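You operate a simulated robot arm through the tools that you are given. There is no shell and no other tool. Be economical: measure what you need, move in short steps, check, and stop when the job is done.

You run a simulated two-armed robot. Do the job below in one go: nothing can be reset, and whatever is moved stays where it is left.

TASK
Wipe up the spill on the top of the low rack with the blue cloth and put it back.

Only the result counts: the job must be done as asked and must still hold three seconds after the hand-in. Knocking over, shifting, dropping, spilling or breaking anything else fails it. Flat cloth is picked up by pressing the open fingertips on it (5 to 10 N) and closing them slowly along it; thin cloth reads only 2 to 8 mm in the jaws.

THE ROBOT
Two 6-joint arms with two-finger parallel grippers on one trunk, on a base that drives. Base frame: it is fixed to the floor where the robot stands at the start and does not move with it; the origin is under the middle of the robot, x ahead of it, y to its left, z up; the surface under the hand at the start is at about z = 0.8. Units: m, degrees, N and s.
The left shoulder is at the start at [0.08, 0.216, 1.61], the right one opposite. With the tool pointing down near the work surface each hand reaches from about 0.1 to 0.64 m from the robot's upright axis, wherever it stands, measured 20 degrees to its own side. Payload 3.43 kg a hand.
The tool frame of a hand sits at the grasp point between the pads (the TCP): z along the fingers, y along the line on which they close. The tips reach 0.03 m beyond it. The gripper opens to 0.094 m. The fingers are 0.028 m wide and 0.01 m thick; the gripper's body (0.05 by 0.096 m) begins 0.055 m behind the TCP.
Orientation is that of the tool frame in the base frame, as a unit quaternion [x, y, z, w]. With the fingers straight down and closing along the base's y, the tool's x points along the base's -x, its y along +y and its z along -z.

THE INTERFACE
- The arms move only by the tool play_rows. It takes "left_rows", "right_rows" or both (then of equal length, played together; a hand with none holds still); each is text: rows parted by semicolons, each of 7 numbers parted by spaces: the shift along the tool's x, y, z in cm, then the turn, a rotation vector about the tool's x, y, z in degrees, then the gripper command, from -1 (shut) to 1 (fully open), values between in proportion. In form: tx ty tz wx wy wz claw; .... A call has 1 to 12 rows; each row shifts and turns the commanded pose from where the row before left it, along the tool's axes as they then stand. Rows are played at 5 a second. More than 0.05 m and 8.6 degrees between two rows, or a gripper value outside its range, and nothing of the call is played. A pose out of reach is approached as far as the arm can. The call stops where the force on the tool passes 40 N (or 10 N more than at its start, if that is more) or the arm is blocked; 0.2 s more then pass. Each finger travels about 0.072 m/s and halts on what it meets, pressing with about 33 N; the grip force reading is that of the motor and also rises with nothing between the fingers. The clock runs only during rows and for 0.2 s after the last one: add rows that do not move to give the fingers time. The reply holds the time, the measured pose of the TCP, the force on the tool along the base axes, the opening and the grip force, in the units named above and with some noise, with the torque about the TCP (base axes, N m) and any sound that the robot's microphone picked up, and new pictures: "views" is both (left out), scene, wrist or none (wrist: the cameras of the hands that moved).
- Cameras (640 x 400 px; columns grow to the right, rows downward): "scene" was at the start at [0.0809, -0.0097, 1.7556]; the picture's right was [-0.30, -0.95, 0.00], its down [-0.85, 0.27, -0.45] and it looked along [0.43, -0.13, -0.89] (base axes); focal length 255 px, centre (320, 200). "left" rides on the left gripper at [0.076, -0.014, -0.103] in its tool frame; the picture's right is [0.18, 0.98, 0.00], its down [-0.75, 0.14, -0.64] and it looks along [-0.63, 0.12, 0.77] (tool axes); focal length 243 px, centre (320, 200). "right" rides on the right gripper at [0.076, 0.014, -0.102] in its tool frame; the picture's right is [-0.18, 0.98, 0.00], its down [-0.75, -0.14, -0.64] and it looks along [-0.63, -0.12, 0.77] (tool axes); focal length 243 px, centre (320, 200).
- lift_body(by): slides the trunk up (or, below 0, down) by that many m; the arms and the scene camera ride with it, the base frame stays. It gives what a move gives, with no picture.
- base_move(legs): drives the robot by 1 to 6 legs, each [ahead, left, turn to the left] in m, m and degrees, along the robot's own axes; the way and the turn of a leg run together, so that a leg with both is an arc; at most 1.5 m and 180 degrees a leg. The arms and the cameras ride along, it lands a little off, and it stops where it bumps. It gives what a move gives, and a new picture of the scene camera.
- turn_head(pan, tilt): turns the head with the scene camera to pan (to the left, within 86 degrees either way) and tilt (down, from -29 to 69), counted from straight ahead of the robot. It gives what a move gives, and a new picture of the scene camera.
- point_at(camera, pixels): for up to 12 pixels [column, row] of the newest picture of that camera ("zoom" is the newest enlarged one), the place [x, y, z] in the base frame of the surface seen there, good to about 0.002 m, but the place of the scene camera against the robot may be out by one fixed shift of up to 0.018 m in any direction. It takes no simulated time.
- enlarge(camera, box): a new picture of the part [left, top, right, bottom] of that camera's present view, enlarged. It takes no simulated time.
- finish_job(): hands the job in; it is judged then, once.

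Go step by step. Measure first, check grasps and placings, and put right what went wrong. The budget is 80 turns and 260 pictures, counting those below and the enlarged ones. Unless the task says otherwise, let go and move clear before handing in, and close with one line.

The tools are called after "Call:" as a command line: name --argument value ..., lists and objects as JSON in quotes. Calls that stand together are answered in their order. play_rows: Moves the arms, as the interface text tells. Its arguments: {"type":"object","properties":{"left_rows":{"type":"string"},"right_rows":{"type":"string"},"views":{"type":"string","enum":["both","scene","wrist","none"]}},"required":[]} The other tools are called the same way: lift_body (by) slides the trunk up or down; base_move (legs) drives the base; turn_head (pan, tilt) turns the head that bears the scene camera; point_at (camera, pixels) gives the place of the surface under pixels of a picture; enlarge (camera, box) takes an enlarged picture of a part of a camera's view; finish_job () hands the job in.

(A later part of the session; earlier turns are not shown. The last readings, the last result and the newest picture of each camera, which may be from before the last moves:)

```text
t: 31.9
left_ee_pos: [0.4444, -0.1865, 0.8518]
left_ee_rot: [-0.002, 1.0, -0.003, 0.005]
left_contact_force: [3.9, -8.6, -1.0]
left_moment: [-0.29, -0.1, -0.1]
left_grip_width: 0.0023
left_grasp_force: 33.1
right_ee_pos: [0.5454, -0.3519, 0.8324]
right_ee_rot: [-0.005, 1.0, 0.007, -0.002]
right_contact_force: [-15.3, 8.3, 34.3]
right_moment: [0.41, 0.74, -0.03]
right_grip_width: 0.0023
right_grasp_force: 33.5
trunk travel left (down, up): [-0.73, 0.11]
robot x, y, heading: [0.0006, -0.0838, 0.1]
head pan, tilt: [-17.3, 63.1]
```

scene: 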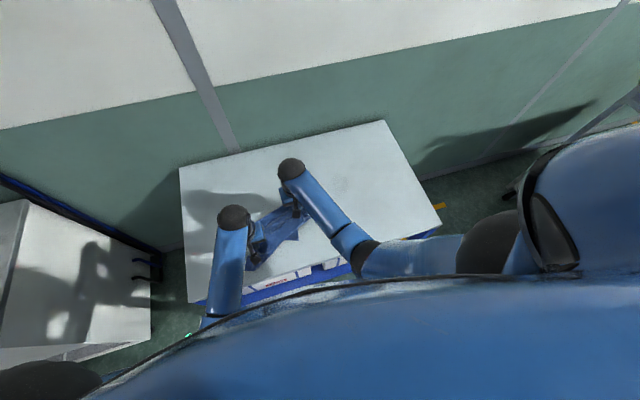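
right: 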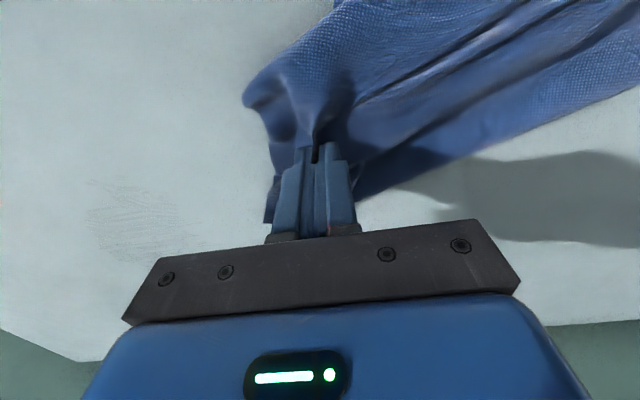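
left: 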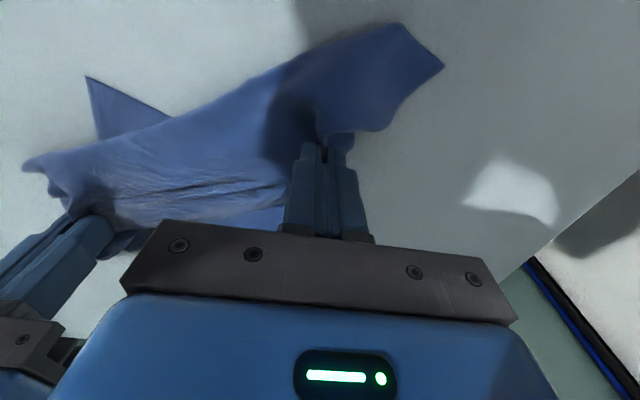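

Call:
play_rows --left_rows "0 3 0 0 0 0 -1;0 3 0 0 0 0 -1;0 3 0 0 0 0 -1;-1.3 0 0 0 0 0 -1;0 -3 0 0 0 0 -1;0 -3 0 0 0 0 -1;0 -3 0 0 0 0 -1;-1.3 0 0 0 0 0 -1;0 3 0 0 0 0 -1;0 3 0 0 0 0 -1;0 3 0 0 0 0 -1;0 3 -0.5 0 0 0 -1" --right_rows "0 3 -0.1 0 0 0 -1;0 3 0 0 0 0 -1;0 3 0 0 0 0 -1;-1.3 0 0 0 0 0 -1;0 -3 0 0 0 0 -1;0 -3 0 0 0 0 -1;0 -3 0 0 0 0 -1;-1.3 0 0 0 0 0 -1;0 3 0 0 0 0 -1;0 3 0 0 0 0 -1;0 3 0 0 0 0 -1;0 3 -1 0 0 0 -1" --views "wrist"

Call:
enlarge --camera "right" --box '[0, 0, 320, 240]'

```text
t: 34.5
left_ee_pos: [0.4742, -0.0642, 0.8552]
left_ee_rot: [-0.003, 1.0, -0.003, 0.002]
left_contact_force: [2.6, -5.1, -0.4]
left_moment: [-0.26, -0.04, -0.04]
left_grip_width: 0.0022
left_grasp_force: 32.7
right_ee_pos: [0.5747, -0.2291, 0.8399]
right_ee_rot: [-0.005, 1.0, 0.007, -0.004]
right_contact_force: [-2.4, 4.7, 1.1]
right_moment: [0.16, 0.07, -0.06]
right_grip_width: 0.0021
right_grasp_force: 33.4
trunk travel left (down, up): [-0.73, 0.11]
robot x, y, heading: [0.0019, -0.0916, 0.6]
head pan, tilt: [-17.3, 63.1]
```

right: 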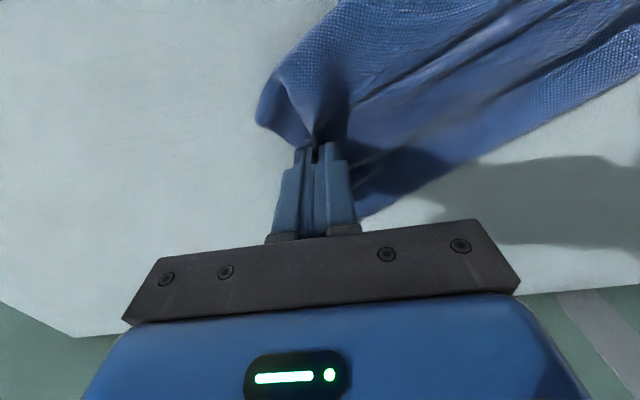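
left: 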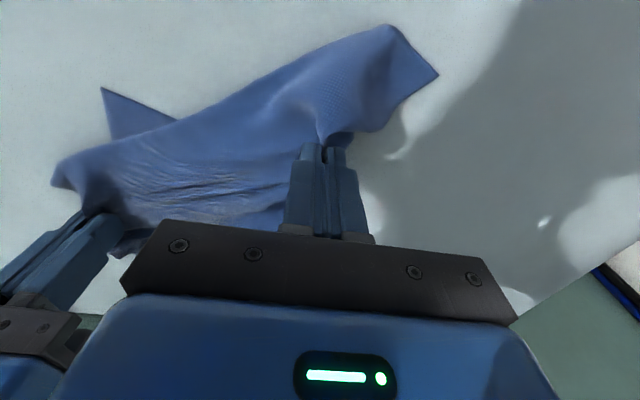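

```text
1.67 times, centred on (160, 120) of right
```

zoom: 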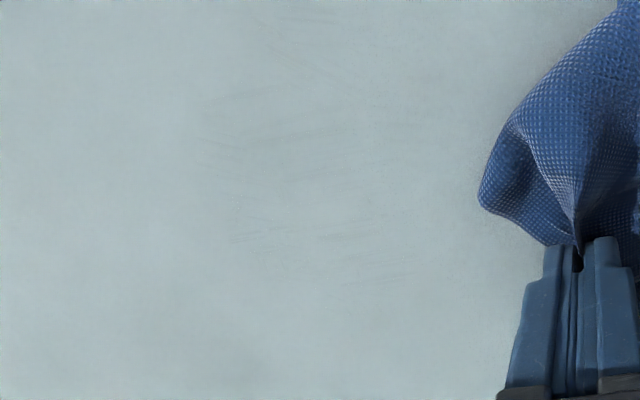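

Nearly gone; only faint streaks remain. One more raster, with strokes along x.

Call:
play_rows --left_rows "-0.6 -4.5 0 0 0 0 -1;0 0 0 0 0 0 -1;0 0 0 0 0 0 -1;3.6 0 0 0 0 0 -1;3.6 0 0 0 0 0 -1;3.6 0 0 0 0 0 -1;0 -1.3 0 0 0 0 -1;-3.6 0 0 0 0 0 -1;-3.6 0 0 0 0 0 -1;-3.6 0 0 0 0 0 -1;0 -1.3 0 0 0 0 -1" --right_rows "-0.6 -4.5 0 0 0 0 -1;0 0 0.5 0 0 0 -1;0 0 0.45 0 0 0 -1;3.6 0 0 0 0 0 -1;3.6 0 0 0 0 0 -1;3.6 0 0 0 0 0 -1;0 -1.3 0 0 0 0 -1;-3.6 0 0 0 0 0 -1;-3.6 0 0 0 0 0 -1;-3.6 0 0 0 0 0 -1;0 -1.3 0 0 0 0 -1" --views "none"

Call:
play_rows --left_rows "3.6 0 0 0 0 0 -1;3.6 0 0 0 0 0 -1;3.6 0 0 0 0 0 -1;0 -1.3 0 0 0 0 -1;-3.6 0 0 0 0 0 -1;-3.6 0 0 0 0 0 -1;-3.6 0 0 0 0 0 -1;0 -1.3 0 0 0 0 -1;3.6 0 0 0 0 0 -1;3.6 0 0 0 0 0 -1;3.6 0 0 0 0 0 -1;0 -1.3 0 0 0 0 -1" --right_rows "3.6 0 0 0 0 0 -1;3.6 0 0 0 0 0 -1;3.6 0 0 0 0 0 -1;0 -1.3 0 0 0 0 -1;-3.6 0 0 0 0 0 -1;-3.6 0 0 0 0 0 -1;-3.6 0 0 0 0 0 -1;0 -1.3 0 0 0 0 -1;3.6 0 0 0 0 0 -1;3.6 0 0 0 0 0 -1;3.6 0 0 0 0 0 -1;0 -1.3 0 0 0 0 -1" --views "none"

```text
t: 36.9
left_ee_pos: [0.4816, -0.1354, 0.855]
left_ee_rot: [-0.003, 1.0, -0.003, 0.003]
left_contact_force: [4.1, -9.3, -0.9]
left_moment: [-0.29, -0.14, -0.13]
left_grip_width: 0.0018
left_grasp_force: 33.0
right_ee_pos: [0.5819, -0.3031, 0.8333]
right_ee_rot: [-0.006, 1.0, 0.008, -0.002]
right_contact_force: [-3.5, 9.7, 6.0]
right_moment: [0.35, 0.16, -0.12]
right_grip_width: 0.0024
right_grasp_force: 32.9
trunk travel left (down, up): [-0.73, 0.11]
robot x, y, heading: [0.001, -0.0862, 0.2]
head pan, tilt: [-17.3, 63.1]
```

```text
t: 39.5
left_ee_pos: [0.3734, -0.1767, 0.8558]
left_ee_rot: [-0.004, 1.0, -0.002, 0.002]
left_contact_force: [2.9, -7.2, -0.7]
left_moment: [-0.22, -0.04, -0.12]
left_grip_width: 0.0019
left_grasp_force: 33.1
right_ee_pos: [0.4722, -0.3418, 0.8322]
right_ee_rot: [-0.006, 1.0, 0.009, -0.003]
right_contact_force: [-6.0, 10.4, 16.0]
right_moment: [0.38, 0.33, -0.09]
right_grip_width: 0.0021
right_grasp_force: 33.2
trunk travel left (down, up): [-0.73, 0.11]
robot x, y, heading: [-0.0035, -0.0864, 0.4]
head pan, tilt: [-17.3, 63.1]
```

Call:
play_rows --left_rows "-3.6 0 0 0 0 0 -1;-3.6 0 0 0 0 0 -1;-3.6 0 0 0 0 0 -1;0 -1.2 0 0 0 0 -1;3.6 0 0 0 0 0 -1;3.6 0 0 0 0 0 -1;3.6 0 0 0 0 0 -1;0 3 -0.4 0 0 0 -1;0 4 0 0 0 0 -1;0 4 0 0 0 0 -1;0 4 0 0 0 0 -1;0 4 0 0 0 0 -1" --right_rows "-3.6 0 0 0 0 0 -1;-3.6 0 0 0 0 0 -1;-3.6 0 0 0 0 0 -1;0 -1.2 0 0 0 0 -1;3.6 0 0 0 0 0 -1;3.6 0 0 0 0 0 -1;3.6 0 0 0 0 0 -1;0 3 -1.0 0 0 0 -1;0 4 0 0 0 0 -1;0 4 0 0 0 0 -1;0 4 0 0 0 0 -1;0 4 0 0 0 0 -1"

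Call:
enlarge --camera "right" --box '[0, 80, 320, 280]'

Call:
enlarge --camera "scene" --box '[280, 120, 420, 230]'

```text
t: 42.1
left_ee_pos: [0.3699, 0.0043, 0.8586]
left_ee_rot: [-0.003, 1.0, -0.005, 0.002]
left_contact_force: [3.7, -6.8, 0.2]
left_moment: [-0.22, -0.12, -0.11]
left_grip_width: 0.0023
left_grasp_force: 32.7
right_ee_pos: [0.4702, -0.1614, 0.8434]
right_ee_rot: [-0.005, 1.0, 0.007, -0.003]
right_contact_force: [-3.1, 6.8, 0.3]
right_moment: [0.14, 0.13, -0.11]
right_grip_width: 0.0024
right_grasp_force: 33.4
trunk travel left (down, up): [-0.73, 0.11]
robot x, y, heading: [0.0028, -0.0847, 0.2]
head pan, tilt: [-17.3, 63.1]
```

scene: 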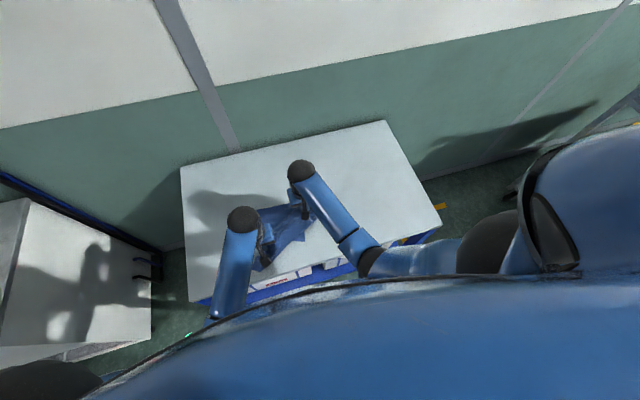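
right: 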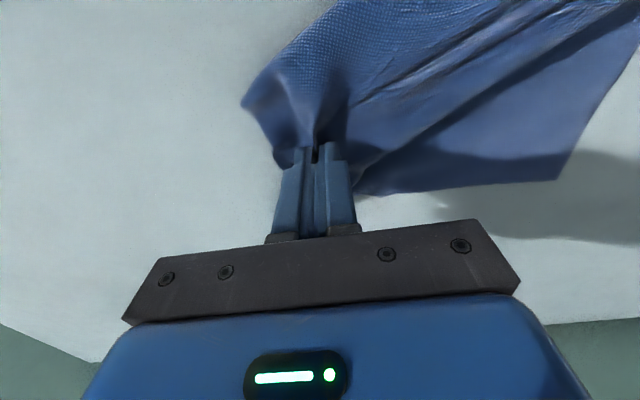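
left: 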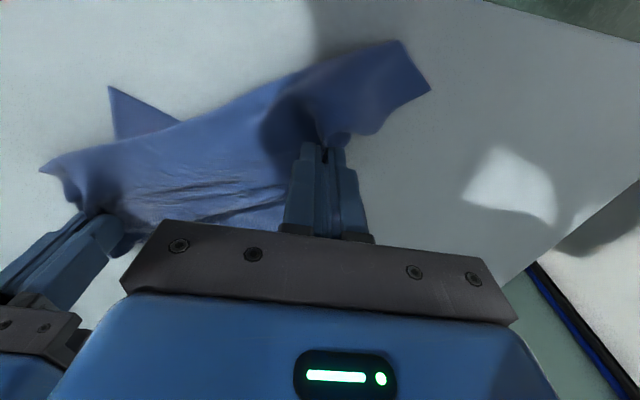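

```text
2.00 times, centred on (160, 180) of right
```

zoom: 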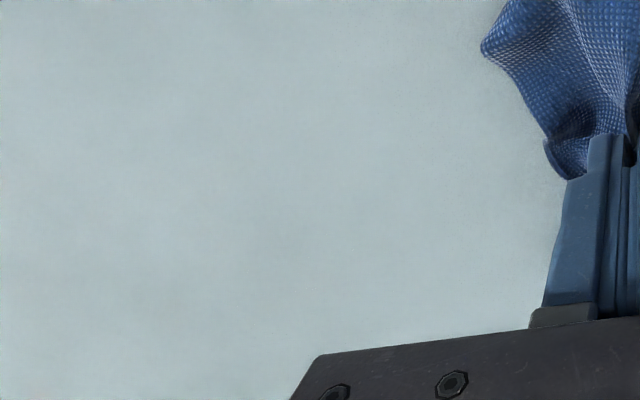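

```text
3.64 times, centred on (350, 175) of scene
```

zoom: 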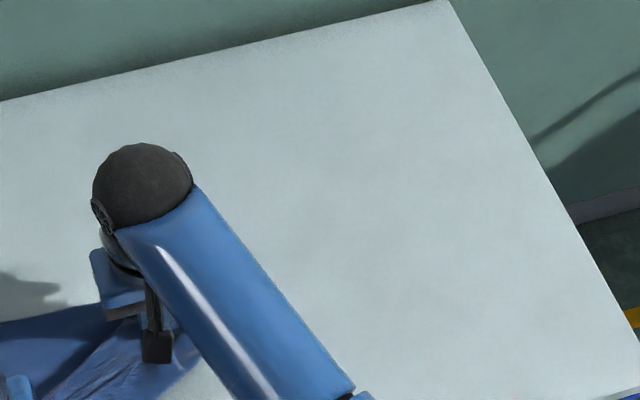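

The spill area is clean in both views. Now I'll carry the cloth back to its original pinch positions, set it down and open the fingers slowly.

Call:
play_rows --left_rows "-2 2.8 0 0 0 0 -1;-2 2.8 0 0 0 0 -1;-2 2.6 0 0 0 0 -1;0 0 1.2 0 0 0 -1;0 0 1.2 0 0 0 -1;0 0 0 0 0 0 -1" --right_rows "-2 2.8 0 0 0 0 -1;-2 2.8 0 0 0 0 -1;-2 2.6 0 0 0 0 -1;0 0 0.5 0 0 0 -1;0 0 0.4 0 0 0 -1;0 0 0 0 0 0 -1"

```text
t: 43.5
left_ee_pos: [0.431, 0.0853, 0.8347]
left_ee_rot: [-0.003, 1.0, -0.003, 0.001]
left_contact_force: [3.3, -8.3, 1.9]
left_moment: [-0.29, -0.09, -0.11]
left_grip_width: 0.002
left_grasp_force: 33.4
right_ee_pos: [0.5313, -0.0826, 0.8359]
right_ee_rot: [-0.005, 1.0, 0.008, -0.003]
right_contact_force: [-3.3, 7.7, -0.1]
right_moment: [0.27, 0.14, -0.06]
right_grip_width: 0.0024
right_grasp_force: 33.4
trunk travel left (down, up): [-0.73, 0.11]
robot x, y, heading: [0.0051, -0.0906, 0.5]
head pan, tilt: [-17.3, 63.1]
```

scene: 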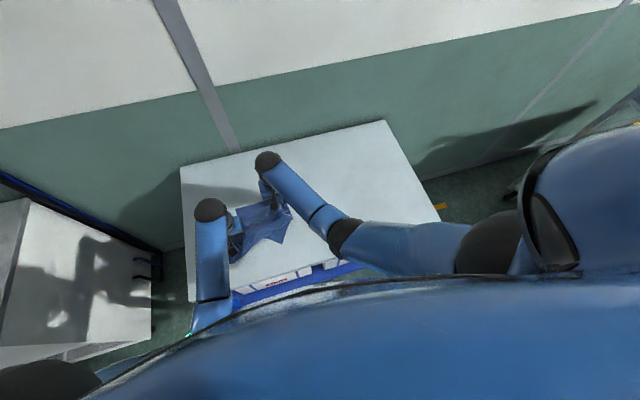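
right: 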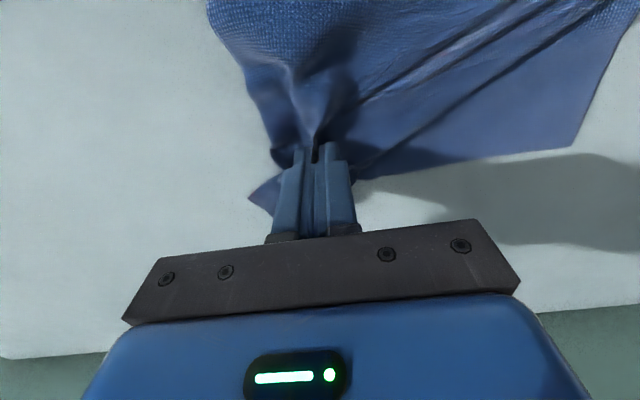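
left: 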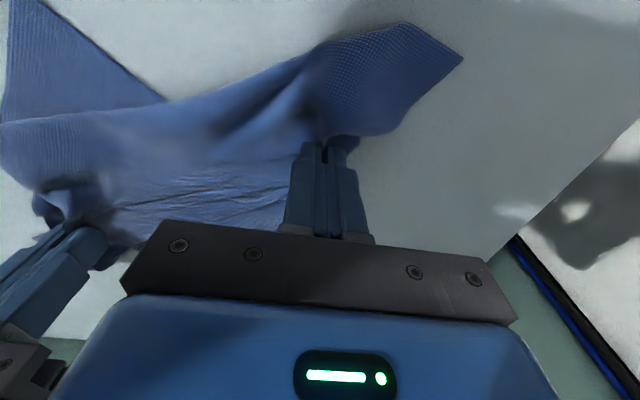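

The fold is already unrolling (corner at left view 10,120). I'll press lightly, open slowly to spread the cloth, then rise.

Call:
play_rows --left_rows "0 0 0.15 0 0 0 -1;0 0 0 0 0 0 -0.8;0 0 0 0 0 0 -0.6;0 0 0 0 0 0 -0.4;0 0 0 0 0 0 -0.2;0 0 0 0 0 0 0;0 0 0 0 0 0 0.1;0 0 -3 0 0 0 0.1;0 0 -4 0 0 0 0.1;0 0 -4 0 0 0 0.1" --right_rows "0 0 0.35 0 0 0 -1;0 0 0 0 0 0 -0.8;0 0 0 0 0 0 -0.6;0 0 0 0 0 0 -0.4;0 0 0 0 0 0 -0.2;0 0 0 0 0 0 0;0 0 0 0 0 0 0.1;0 0 -3 0 0 0 0.1;0 0 -4 0 0 0 0.1;0 0 -4 0 0 0 0.1"

Call:
enlarge --camera "scene" --box '[170, 120, 450, 310]'

```text
t: 45.7
left_ee_pos: [0.4302, 0.0871, 0.9371]
left_ee_rot: [-0.004, 1.0, -0.002, 0.002]
left_contact_force: [0.4, 0.2, 0.3]
left_moment: [-0.01, -0.01, -0.03]
left_grip_width: 0.0518
left_grasp_force: 0.2
left hand out of reach, approached as far as the arm can: row 10
right_ee_pos: [0.5321, -0.0845, 0.9425]
right_ee_rot: [-0.005, 1.0, 0.007, -0.004]
right_contact_force: [-0.1, -1.0, -0.2]
right_moment: [-0.03, -0.01, 0.01]
right_grip_width: 0.0517
right_grasp_force: 0.1
trunk travel left (down, up): [-0.73, 0.11]
robot x, y, heading: [-0.0002, -0.0889, 0.4]
head pan, tilt: [-17.3, 63.1]
```

scene: 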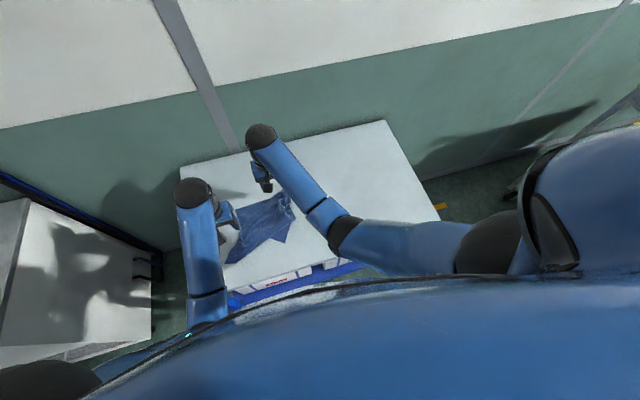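
right: 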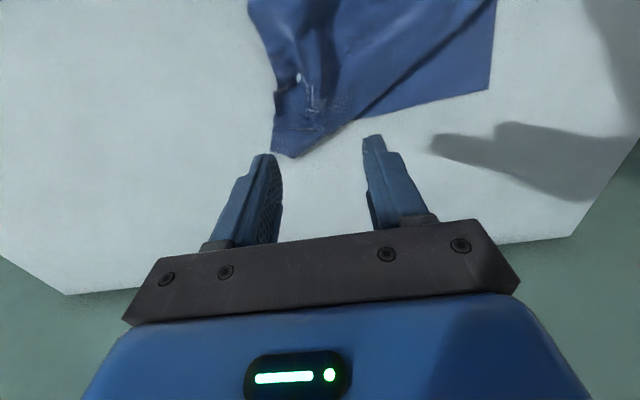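
left: 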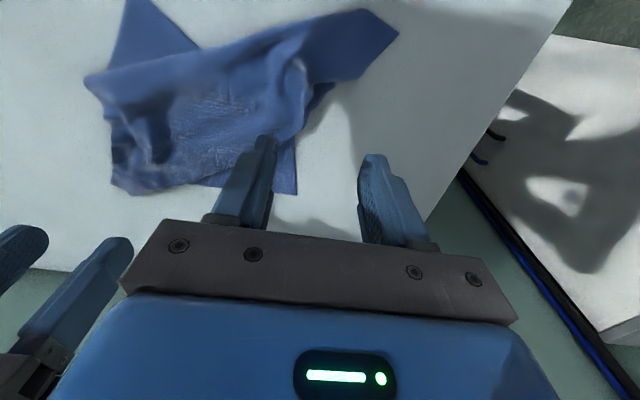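

```text
2.11 times, centred on (310, 215) of scene
```

zoom: 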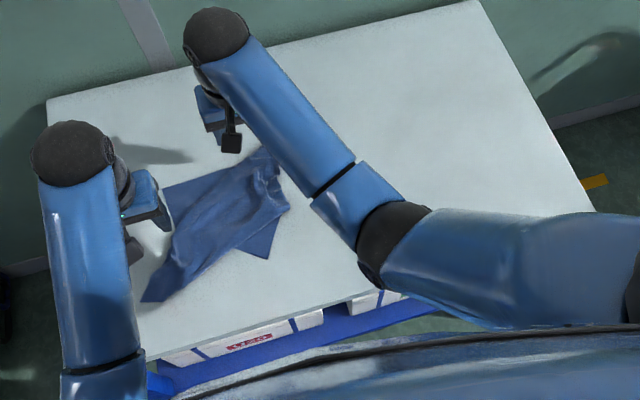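

The cloth is back but partly folded. I'll measure its far edge so I can regrip there and shake it out flat.

Call:
point_at --camera "right" --pixels '[[288, 156], [274, 145], [490, 88], [350, 122], [420, 103], [275, 75], [494, 10], [340, 100], [460, 75]]'

Call:
point_at --camera "left" --pixels '[[296, 192], [398, 33], [85, 78], [128, 3], [295, 140], [112, 185], [130, 195], [325, 90], [215, 185], [285, 180], [200, 45]]'

Call:
enlarge --camera "left" --box '[60, 0, 420, 220]'

Call:
enlarge --camera "right" --box '[220, 0, 520, 180]'

```text
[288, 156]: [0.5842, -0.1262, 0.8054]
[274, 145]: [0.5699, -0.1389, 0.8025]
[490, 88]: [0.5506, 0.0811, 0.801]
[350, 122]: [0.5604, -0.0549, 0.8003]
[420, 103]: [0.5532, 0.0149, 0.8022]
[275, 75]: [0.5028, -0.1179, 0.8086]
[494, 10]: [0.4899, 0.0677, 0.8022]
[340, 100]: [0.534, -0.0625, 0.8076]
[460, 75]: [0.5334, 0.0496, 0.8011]
```

```text
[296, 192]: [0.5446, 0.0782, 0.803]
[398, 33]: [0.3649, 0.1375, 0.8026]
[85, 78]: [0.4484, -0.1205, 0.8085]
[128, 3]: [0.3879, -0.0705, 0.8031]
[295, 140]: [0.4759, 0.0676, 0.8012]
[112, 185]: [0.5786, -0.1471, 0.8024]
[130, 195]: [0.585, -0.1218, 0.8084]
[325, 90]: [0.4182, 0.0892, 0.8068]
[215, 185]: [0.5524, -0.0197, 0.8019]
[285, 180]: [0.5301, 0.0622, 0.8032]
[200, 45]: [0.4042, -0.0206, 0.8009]
```

```text
1.78 times, centred on (240, 110) of left
```

zoom: 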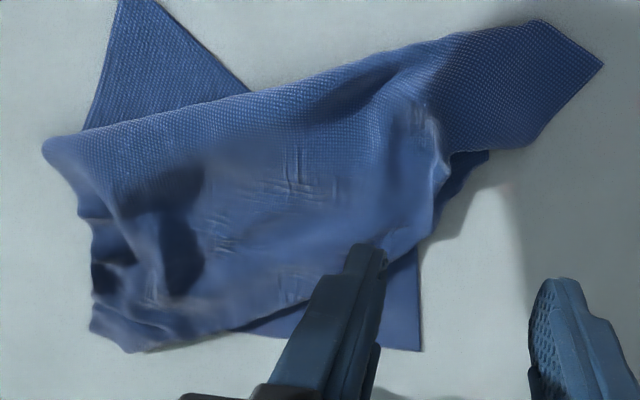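

```text
2.13 times, centred on (370, 90) of right
```

zoom: 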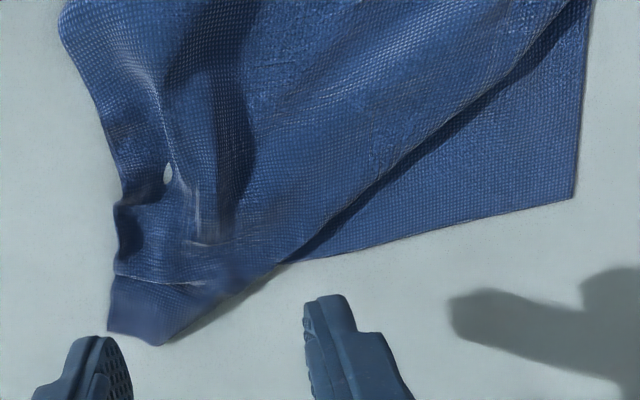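

Folded under the band are the far-left corner (showing near x 0.37, y -0.07) and the near-right corner (at 0.545, 0.08). Holding the two far corners should unfold it. First I'll raise the trunk and drive the base back to its start.

Call:
lift_body --by 0.11

Call:
base_move --legs '[[0, 0.089, 0]]'

Call:
enlarge --camera "left" --box '[0, 0, 640, 400]'

Call:
enlarge --camera "right" --box '[0, 0, 640, 400]'

```text
t: 47.1
left_ee_pos: [0.4306, 0.0862, 1.0465]
left_ee_rot: [-0.004, 1.0, -0.003, 0.004]
left_contact_force: [-0.2, 1.1, -0.4]
left_moment: [0.0, -0.03, -0.01]
left_grip_width: 0.0518
left_grasp_force: 0.0
right_ee_pos: [0.5325, -0.0837, 1.0528]
right_ee_rot: [-0.005, 1.0, 0.008, -0.004]
right_contact_force: [-0.2, 0.6, 0.8]
right_moment: [0.01, -0.03, 0.01]
right_grip_width: 0.0518
right_grasp_force: 0.0
trunk travel left (down, up): [-0.84, 0.0]
robot x, y, heading: [-0.001, -0.0858, 0.4]
head pan, tilt: [-17.3, 63.1]
```

```text
t: 48.2
left_ee_pos: [0.4312, 0.1625, 1.0474]
left_ee_rot: [-0.002, 1.0, 0.003, 0.003]
left_contact_force: [-0.8, -0.3, 0.0]
left_moment: [0.07, 0.0, -0.01]
left_grip_width: 0.0518
left_grasp_force: 0.1
right_ee_pos: [0.5311, -0.0091, 1.0531]
right_ee_rot: [-0.003, 1.0, 0.012, -0.003]
right_contact_force: [0.2, 0.2, 0.9]
right_moment: [0.04, -0.04, -0.03]
right_grip_width: 0.0516
right_grasp_force: 0.0
trunk travel left (down, up): [-0.84, 0.0]
robot x, y, heading: [0.0009, -0.0031, 0.1]
head pan, tilt: [-17.3, 63.1]
```

scene: 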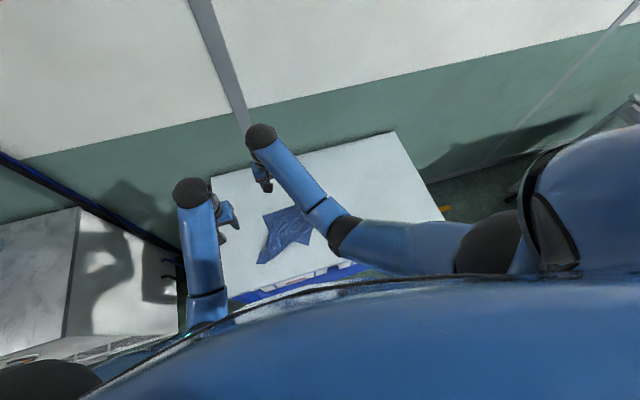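

```text
1.00 times, centred on (320, 200) of left (not enlarged: the box is as wide or as high as the picture)
```

zoom: 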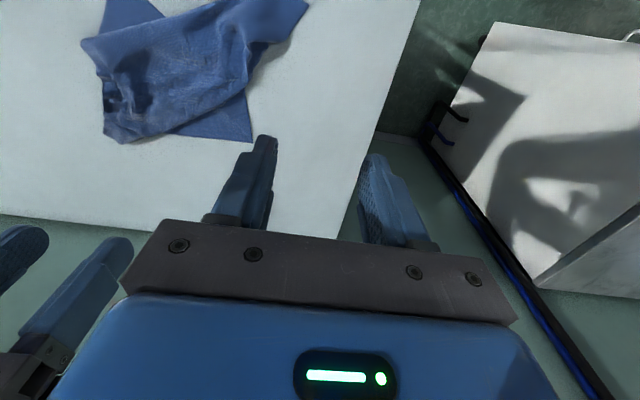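

```text
1.00 times, centred on (320, 200) of right (not enlarged: the box is as wide or as high as the picture)
```

zoom: 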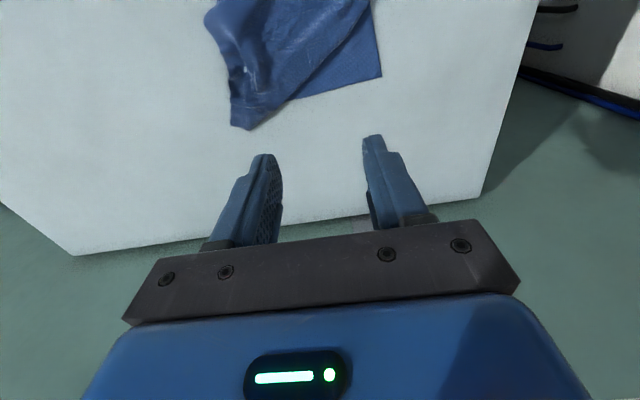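

I'll move the right hand aside for a clear view of the whole cloth.

Call:
play_rows --right_rows "0.5 -4.8 0 0 0 0 0.1;0.5 -4.8 0 0 0 0 0.1;0.5 -4.8 0 0 0 0 0.1;0.5 -4.8 0 0 0 0 0.1;0.5 -4.8 0 0 0 0 0.1;0.5 -4.8 0 0 0 0 0.1;0 0 0 0 0 0 0.1" --views "both"

Call:
enlarge --camera "scene" --box '[210, 150, 370, 300]'

```text
t: 49.8
left_ee_pos: [0.4309, 0.1717, 1.0451]
left_ee_rot: [-0.002, 1.0, -0.003, 0.004]
left_contact_force: [0.9, 0.6, -0.3]
left_moment: [-0.01, 0.02, 0.01]
left_grip_width: 0.0516
left_grasp_force: 0.1
right_ee_pos: [0.5031, -0.2879, 1.049]
right_ee_rot: [-0.004, 1.0, 0.007, -0.003]
right_contact_force: [1.1, 0.1, -0.4]
right_moment: [-0.02, -0.02, -0.02]
right_grip_width: 0.0517
right_grasp_force: 0.0
trunk travel left (down, up): [-0.84, 0.0]
robot x, y, heading: [-0.0005, -0.0003, 0.2]
head pan, tilt: [-17.3, 63.1]
```

scene: 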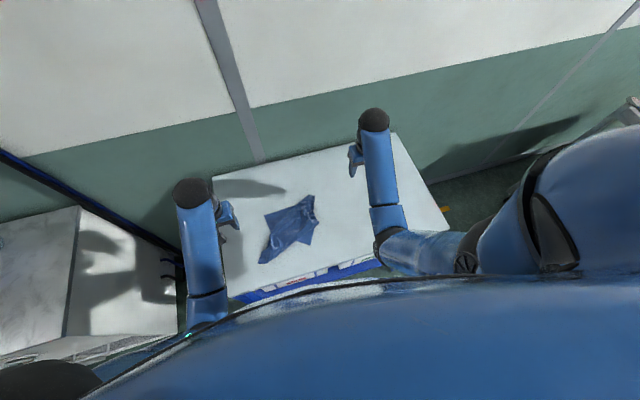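
right: 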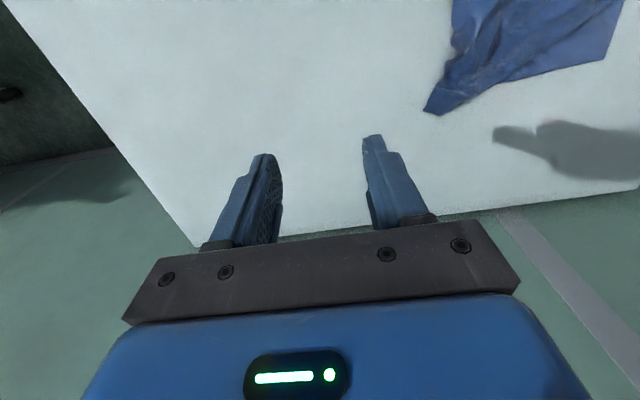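

```text
2.67 times, centred on (290, 225) of scene
```

zoom: 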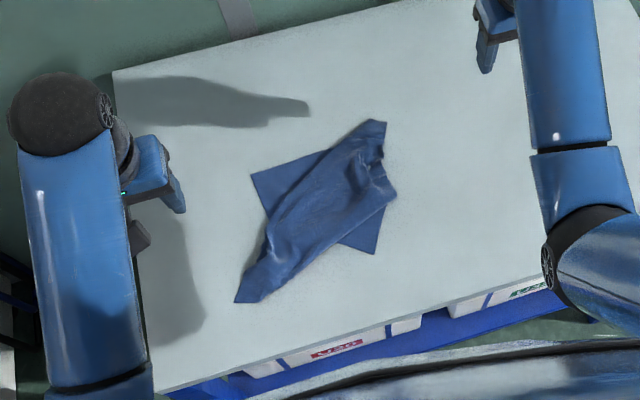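

Call:
point_at --camera "zoom" --pixels '[[374, 253], [385, 205], [340, 243], [369, 238], [236, 301], [252, 175], [385, 122], [372, 121], [376, 133], [395, 190], [255, 302], [270, 215]]'

Call:
point_at --camera "right" --pixels '[[440, 114], [425, 107], [602, 60], [445, 95], [490, 90]]'

```text
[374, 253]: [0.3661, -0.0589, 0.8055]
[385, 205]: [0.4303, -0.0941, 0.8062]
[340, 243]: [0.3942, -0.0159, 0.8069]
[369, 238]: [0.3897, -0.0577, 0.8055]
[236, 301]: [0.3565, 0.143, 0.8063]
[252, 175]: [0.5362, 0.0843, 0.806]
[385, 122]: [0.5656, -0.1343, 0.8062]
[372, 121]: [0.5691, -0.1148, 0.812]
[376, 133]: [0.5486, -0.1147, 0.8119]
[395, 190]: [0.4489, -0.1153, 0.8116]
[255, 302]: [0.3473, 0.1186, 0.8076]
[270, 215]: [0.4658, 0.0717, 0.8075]
```

```text
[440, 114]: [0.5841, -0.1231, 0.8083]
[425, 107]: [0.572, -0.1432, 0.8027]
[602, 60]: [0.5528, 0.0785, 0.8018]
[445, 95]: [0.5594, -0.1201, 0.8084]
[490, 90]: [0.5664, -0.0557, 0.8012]
```

Corners A (0.572, -0.142) and D (0.374, -0.065) are adjacent corners of the cloth, so lifting it by those two should unfold it. I'll bring the right hand to A and the left hand to D, with narrow jaws.

Call:
play_rows --left_rows "0.47 -3.24 2.5 0 0 0 -0.35;0.47 -3.24 2.5 0 0 0 -0.35;0.47 -3.24 2.5 0 0 0 -0.35;0.47 -3.24 2.5 0 0 0 -0.35;0.47 -3.24 2.5 0 0 0 -0.35;0.47 -3.24 2.5 0 0 0 -0.35;0.47 -3.24 2.5 0 0 0 -0.35;0 0 0 0 0 0 -0.35;0 0 0 0 0 0 -0.35" --right_rows "-0.91 2.21 2.56 0 0 0 -0.35;-0.91 2.21 2.56 0 0 0 -0.35;-0.91 2.21 2.56 0 0 0 -0.35;-0.91 2.21 2.56 0 0 0 -0.35;-0.91 2.21 2.56 0 0 0 -0.35;-0.91 2.21 2.56 0 0 0 -0.35;-0.91 2.21 2.56 0 0 0 -0.35;0 0 0 0 0 0 -0.35;0 0 0 0 0 0 -0.35"

```text
t: 51.8
left_ee_pos: [0.3978, -0.0553, 0.8723]
left_ee_rot: [-0.001, 1.0, -0.002, 0.004]
left_contact_force: [0.4, 0.2, -0.9]
left_moment: [0.0, 0.01, -0.01]
left_grip_width: 0.0308
left_grasp_force: 0.1
right_ee_pos: [0.5647, -0.1293, 0.8719]
right_ee_rot: [-0.003, 1.0, 0.007, -0.002]
right_contact_force: [-0.2, -0.6, 0.6]
right_moment: [-0.03, 0.02, 0.01]
right_grip_width: 0.0305
right_grasp_force: 0.0
trunk travel left (down, up): [-0.84, 0.0]
robot x, y, heading: [0.0002, -0.0001, 0.4]
head pan, tilt: [-17.3, 63.1]
```

scene: 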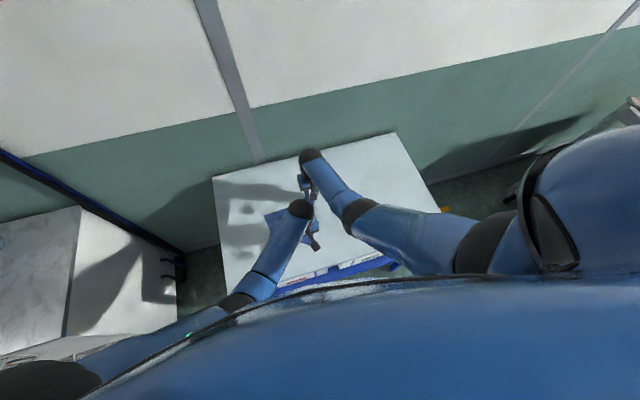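
right: 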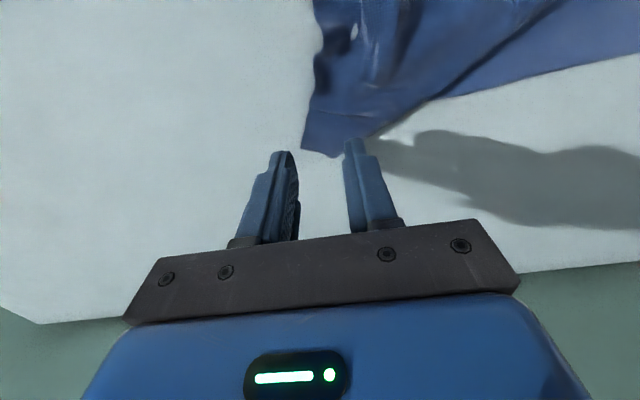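
left: 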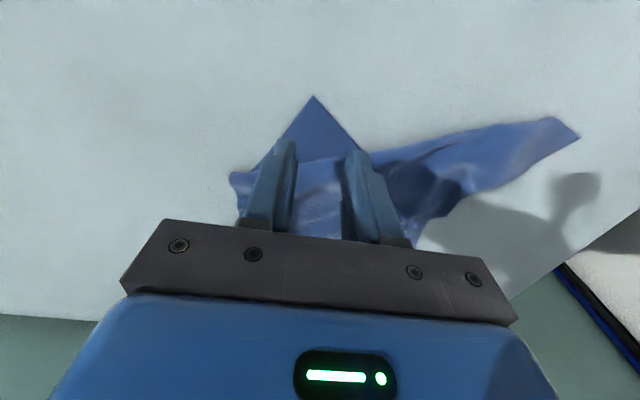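

Call:
point_at --camera "left" --pixels '[[312, 99], [313, 150], [280, 140], [355, 145], [313, 165]]'

Call:
point_at --camera "right" --pixels '[[335, 155], [303, 146], [345, 130], [325, 140], [380, 135]]'

Call:
enlarge --camera "right" --box '[260, 0, 480, 180]'

```text
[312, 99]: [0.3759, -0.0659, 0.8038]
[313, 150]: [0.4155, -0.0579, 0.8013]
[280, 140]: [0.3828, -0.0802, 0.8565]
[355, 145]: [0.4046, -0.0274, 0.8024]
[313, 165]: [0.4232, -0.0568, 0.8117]
```

```text
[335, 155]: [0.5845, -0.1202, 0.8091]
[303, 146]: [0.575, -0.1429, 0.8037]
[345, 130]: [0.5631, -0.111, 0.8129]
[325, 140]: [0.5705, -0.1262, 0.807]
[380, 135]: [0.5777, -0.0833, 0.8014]
```

```text
2.22 times, centred on (370, 90) of right
```

zoom: 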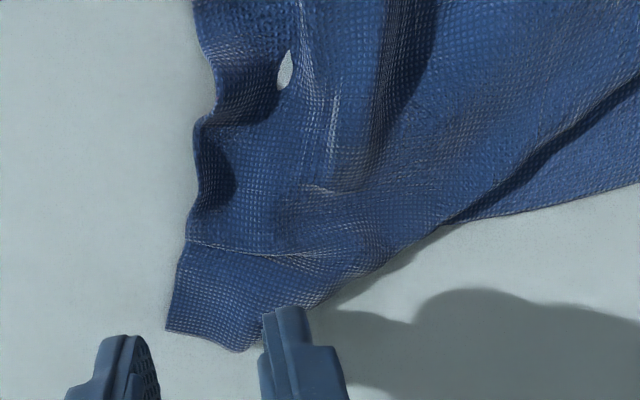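

Call:
play_rows --left_rows "0 -0.2 1.8 0 0 0 -0.35;0 0 1.7 0 0 0 -0.35;0 0 0.45 0 0 0 -0.35;0 0 0.1 0 0 0 -0.35;0 0 0 0 0 0 -0.35" --right_rows "-0.2 0 1.8 0 0 0 -0.35;0 0 1.7 0 0 0 -0.35;0 0 0.45 0 0 0 -0.35;0 0 0.1 0 0 0 -0.35;0 0 0 0 0 0 -0.35" --views "none"

```text
t: 53.0
left_ee_pos: [0.4006, -0.0579, 0.8321]
left_ee_rot: [-0.003, 1.0, -0.002, 0.003]
left_contact_force: [-0.1, -0.5, 2.4]
left_moment: [0.05, -0.03, 0.03]
left_grip_width: 0.0307
left_grasp_force: 0.1
right_ee_pos: [0.5677, -0.1287, 0.8336]
right_ee_rot: [-0.003, 1.0, 0.008, -0.002]
right_contact_force: [1.2, -0.4, 8.0]
right_moment: [0.15, -0.08, -0.05]
right_grip_width: 0.0303
right_grasp_force: 0.0
trunk travel left (down, up): [-0.84, 0.0]
robot x, y, heading: [-0.0004, -0.0036, 0.3]
head pan, tilt: [-17.3, 63.1]
```

Call:
play_rows --left_rows "0 0 0.15 0 0 0 -0.35;0 0 0 0 0 0 -0.45;0 0 0 0 0 0 -0.55;0 0 0 0 0 0 -0.65;0 0 0 0 0 0 -0.75;0 0 0 0 0 0 -0.85;0 0 0 0 0 0 -0.95;0 0 0 0 0 0 -1;0 0 0 0 0 0 -1;0 0 -1.5 0 0 0 -1;0 0 -1.5 0 0 0 -1;0 0 0 0 0 0 -1" --right_rows "0 0 0.05 0 0 0 -0.35;0 0 0 0 0 0 -0.45;0 0 0 0 0 0 -0.55;0 0 0 0 0 0 -0.65;0 0 0 0 0 0 -0.75;0 0 0 0 0 0 -0.85;0 0 0 0 0 0 -0.95;0 0 0 0 0 0 -1;0 0 0 0 0 0 -1;0 0 -1.5 0 0 0 -1;0 0 -1.5 0 0 0 -1;0 0 0 0 0 0 -1"

```text
t: 55.6
left_ee_pos: [0.3989, -0.0595, 0.8595]
left_ee_rot: [-0.002, 1.0, -0.003, 0.003]
left_contact_force: [0.3, 0.1, -0.1]
left_moment: [-0.04, 0.0, -0.05]
left_grip_width: 0.0019
left_grasp_force: 32.7
right_ee_pos: [0.5683, -0.1297, 0.8602]
right_ee_rot: [-0.004, 1.0, 0.007, -0.004]
right_contact_force: [0.0, 0.0, -0.9]
right_moment: [-0.03, 0.0, -0.02]
right_grip_width: 0.0
right_grasp_force: 33.0
trunk travel left (down, up): [-0.84, 0.0]
robot x, y, heading: [-0.0032, 0.0033, 0.1]
head pan, tilt: [-17.3, 63.1]
```

scene: 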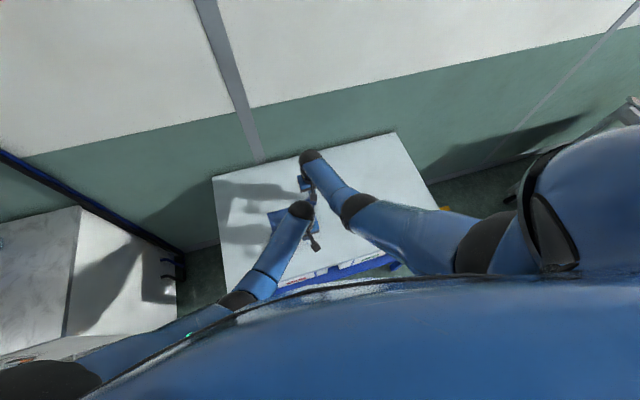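
right: 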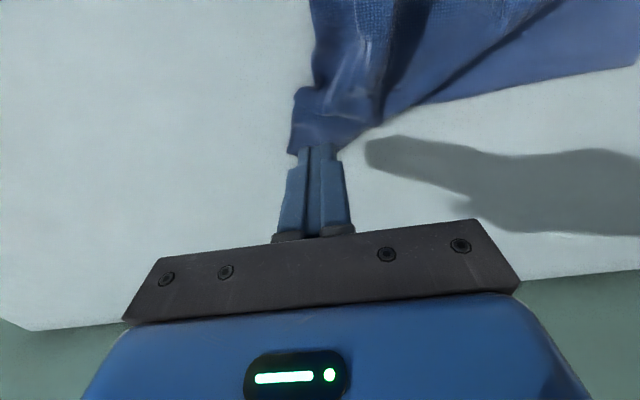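
left: 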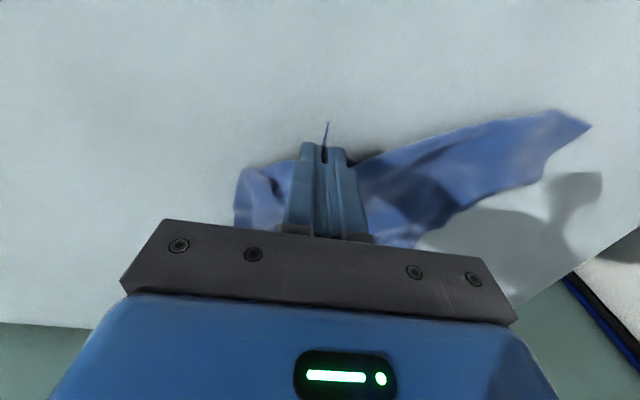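

The left holds D, but the right slipped off A (opening 0). I'll retry the right a little further in, with both fingers on the cloth.

Call:
play_rows --right_rows "0.7 1.1 0 0 0 0 -0.3;0 0 0 0 0 0 -0.3;0 0 2.3 0 0 0 -0.3;0 0 0.45 0 0 0 -0.3;0 0 0.1 0 0 0 -0.3;0 0 0 0 0 0 -0.3" --views "wrist"

```text
t: 57.0
left_ee_pos: [0.3991, -0.0587, 0.8605]
left_ee_rot: [-0.002, 1.0, -0.002, 0.004]
left_contact_force: [0.5, 0.3, 0.4]
left_moment: [0.0, 0.0, 0.03]
left_grip_width: 0.002
left_grasp_force: 32.9
right_ee_pos: [0.5619, -0.1193, 0.8314]
right_ee_rot: [-0.003, 1.0, 0.008, -0.002]
right_contact_force: [-1.1, 0.2, 8.9]
right_moment: [0.03, 0.06, -0.02]
right_grip_width: 0.0328
right_grasp_force: 0.0
trunk travel left (down, up): [-0.84, 0.0]
robot x, y, heading: [-0.0016, 0.0003, 0.3]
head pan, tilt: [-17.3, 63.1]
```

right: 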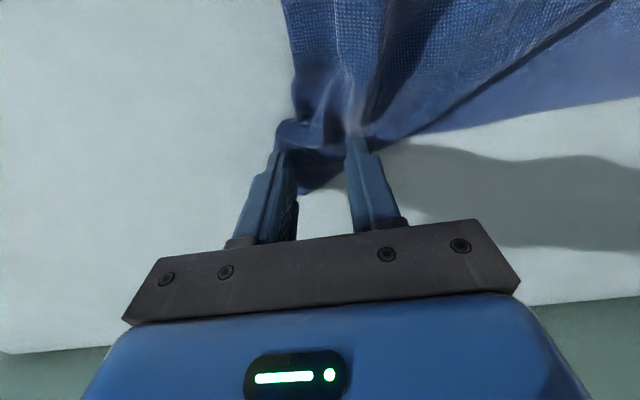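

Now I'll close slowly with the cloth between and under both fingers.

Call:
play_rows --right_rows "0 0 0.03 0 0 0 -0.4;0 0 0 0 0 0 -0.5;0 0 0 0 0 0 -0.6;0 0 0 0 0 0 -0.7;0 0 0 0 0 0 -0.8;0 0 0 0 0 0 -0.9;0 0 0 0 0 0 -1;0 0 0 0 0 0 -1;0 0 -1.5 0 0 0 -1;0 0 -1.5 0 0 0 -1;0 0 0 0 0 0 -1" --views "wrist"

```text
t: 59.4
left_ee_pos: [0.3982, -0.0581, 0.8607]
left_ee_rot: [-0.002, 1.0, -0.003, 0.003]
left_contact_force: [-0.2, -0.1, -0.1]
left_moment: [0.02, 0.04, -0.04]
left_grip_width: 0.0025
left_grasp_force: 33.3
right_ee_pos: [0.5606, -0.119, 0.8623]
right_ee_rot: [-0.004, 1.0, 0.007, -0.003]
right_contact_force: [0.5, -0.2, 0.7]
right_moment: [0.0, -0.01, -0.01]
right_grip_width: 0.0019
right_grasp_force: 32.6
trunk travel left (down, up): [-0.84, 0.0]
robot x, y, heading: [0.001, -0.001, 0.3]
head pan, tilt: [-17.3, 63.1]
```

right: 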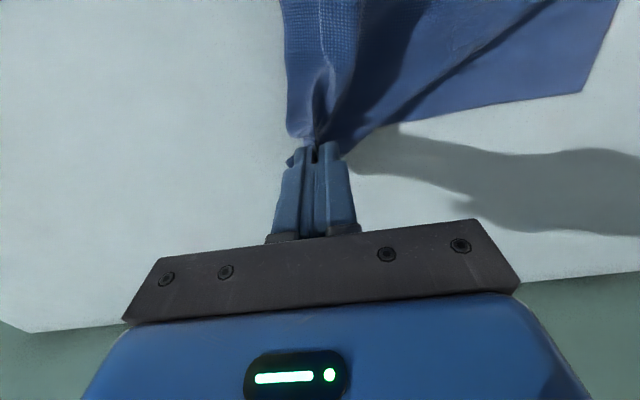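

Both corners are held. I'll lift and swing the hands so the held edge runs along y, letting the cloth hang open.

Call:
play_rows --left_rows "0 0 -4 0 0 0 -1;0 0 -4 0 0 0 -1;0 0 -4 0 0 0 -1;0 0 -4 0 0 0 -1;-2.05 3.3 -2.5 0 0 0 -1;-2.05 3.3 -2.5 0 0 0 -1;-2.05 3.3 -2.5 0 0 0 -1;-2.05 3.3 -2.5 0 0 0 -1;0 0 0 0 0 0 -1" --right_rows "0 0 -4 0 0 0 -1;0 0 -4 0 0 0 -1;0 0 -4 0 0 0 -1;0 0 -4 0 0 0 -1;2 0 -2.5 0 0 0 -1;2 0 -2.5 0 0 0 -1;2 0 -2.5 0 0 0 -1;2 0 -2.5 0 0 0 -1;0 0 0 0 0 0 -1"

Call:
enlarge --camera "scene" --box '[200, 100, 440, 300]'

```text
t: 61.4
left_ee_pos: [0.4963, 0.0675, 1.071]
left_ee_rot: [0.0, 1.0, -0.004, 0.004]
left_contact_force: [-0.6, -3.2, -0.4]
left_moment: [-0.07, 0.01, -0.06]
left_grip_width: 0.0022
left_grasp_force: 33.2
left hand out of reach, approached as far as the arm can: row 6, 7, 8
right_ee_pos: [0.5084, -0.1198, 1.0679]
right_ee_rot: [-0.004, 1.0, 0.009, -0.002]
right_contact_force: [0.0, 3.3, 0.1]
right_moment: [0.1, -0.02, -0.06]
right_grip_width: 0.002
right_grasp_force: 33.7
right hand out of reach, approached as far as the arm can: row 7, 8
trunk travel left (down, up): [-0.84, 0.0]
robot x, y, heading: [-0.0031, -0.0001, 0.7]
head pan, tilt: [-17.3, 63.1]
```

scene: 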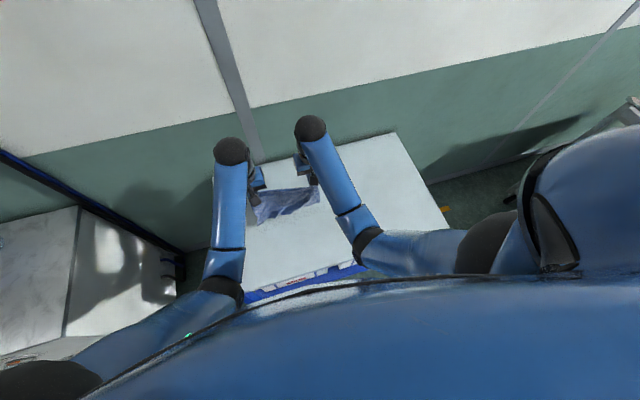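
right: 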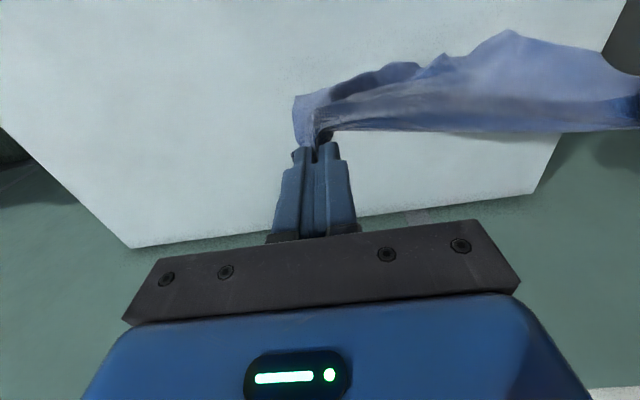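
left: 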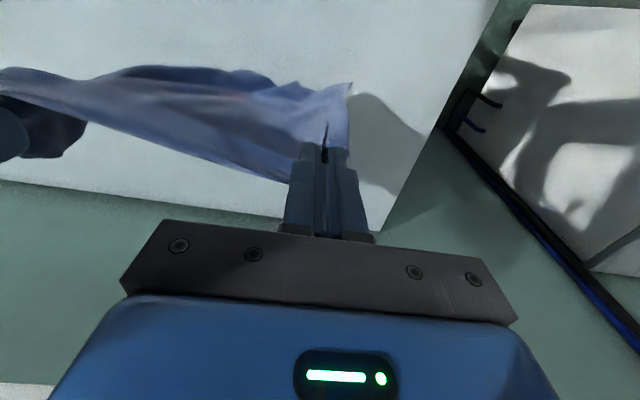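

```text
2.00 times, centred on (320, 200) of scene
```

zoom: 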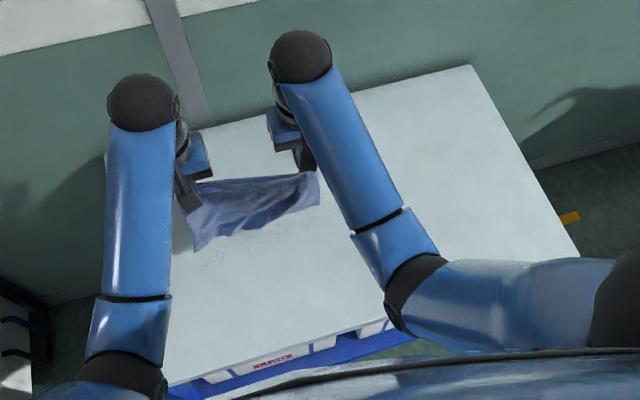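

The cloth now hangs unfolded from the hem between the hands, with its lower edge about at table height. I'll back the base up, then lower the hands while moving forward so the cloth trails out flat.

Call:
base_move --legs '[[-0.16, 0, 0]]'

Call:
enlarge --camera "left" --box '[0, 0, 400, 250]'

```text
t: 62.8
left_ee_pos: [0.3389, 0.0666, 1.0697]
left_ee_rot: [-0.002, 1.0, -0.003, 0.003]
left_contact_force: [0.0, -3.6, -0.9]
left_moment: [-0.08, 0.05, -0.02]
left_grip_width: 0.0024
left_grasp_force: 32.5
right_ee_pos: [0.3522, -0.1203, 1.0648]
right_ee_rot: [-0.005, 1.0, 0.007, -0.003]
right_contact_force: [0.8, 3.2, 0.5]
right_moment: [0.07, 0.0, -0.07]
right_grip_width: 0.002
right_grasp_force: 33.3
trunk travel left (down, up): [-0.84, 0.0]
robot x, y, heading: [-0.1616, -0.0008, 0.3]
head pan, tilt: [-17.3, 63.1]
```

scene: 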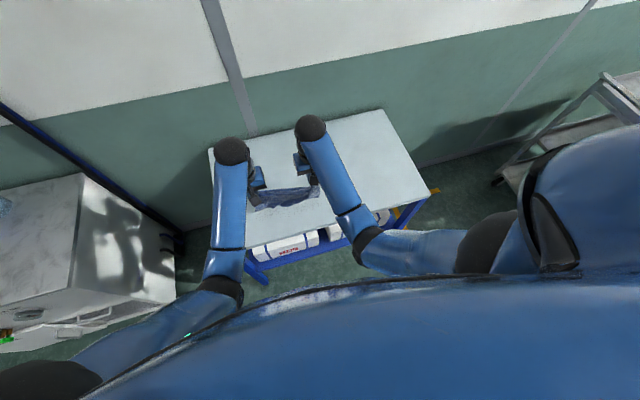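

```text
1.60 times, centred on (200, 125) of left
```

zoom: 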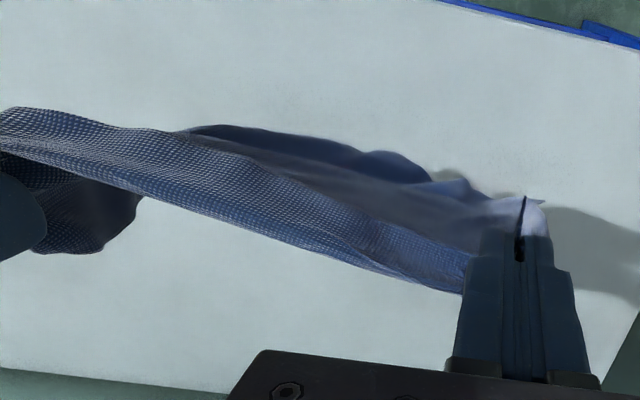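

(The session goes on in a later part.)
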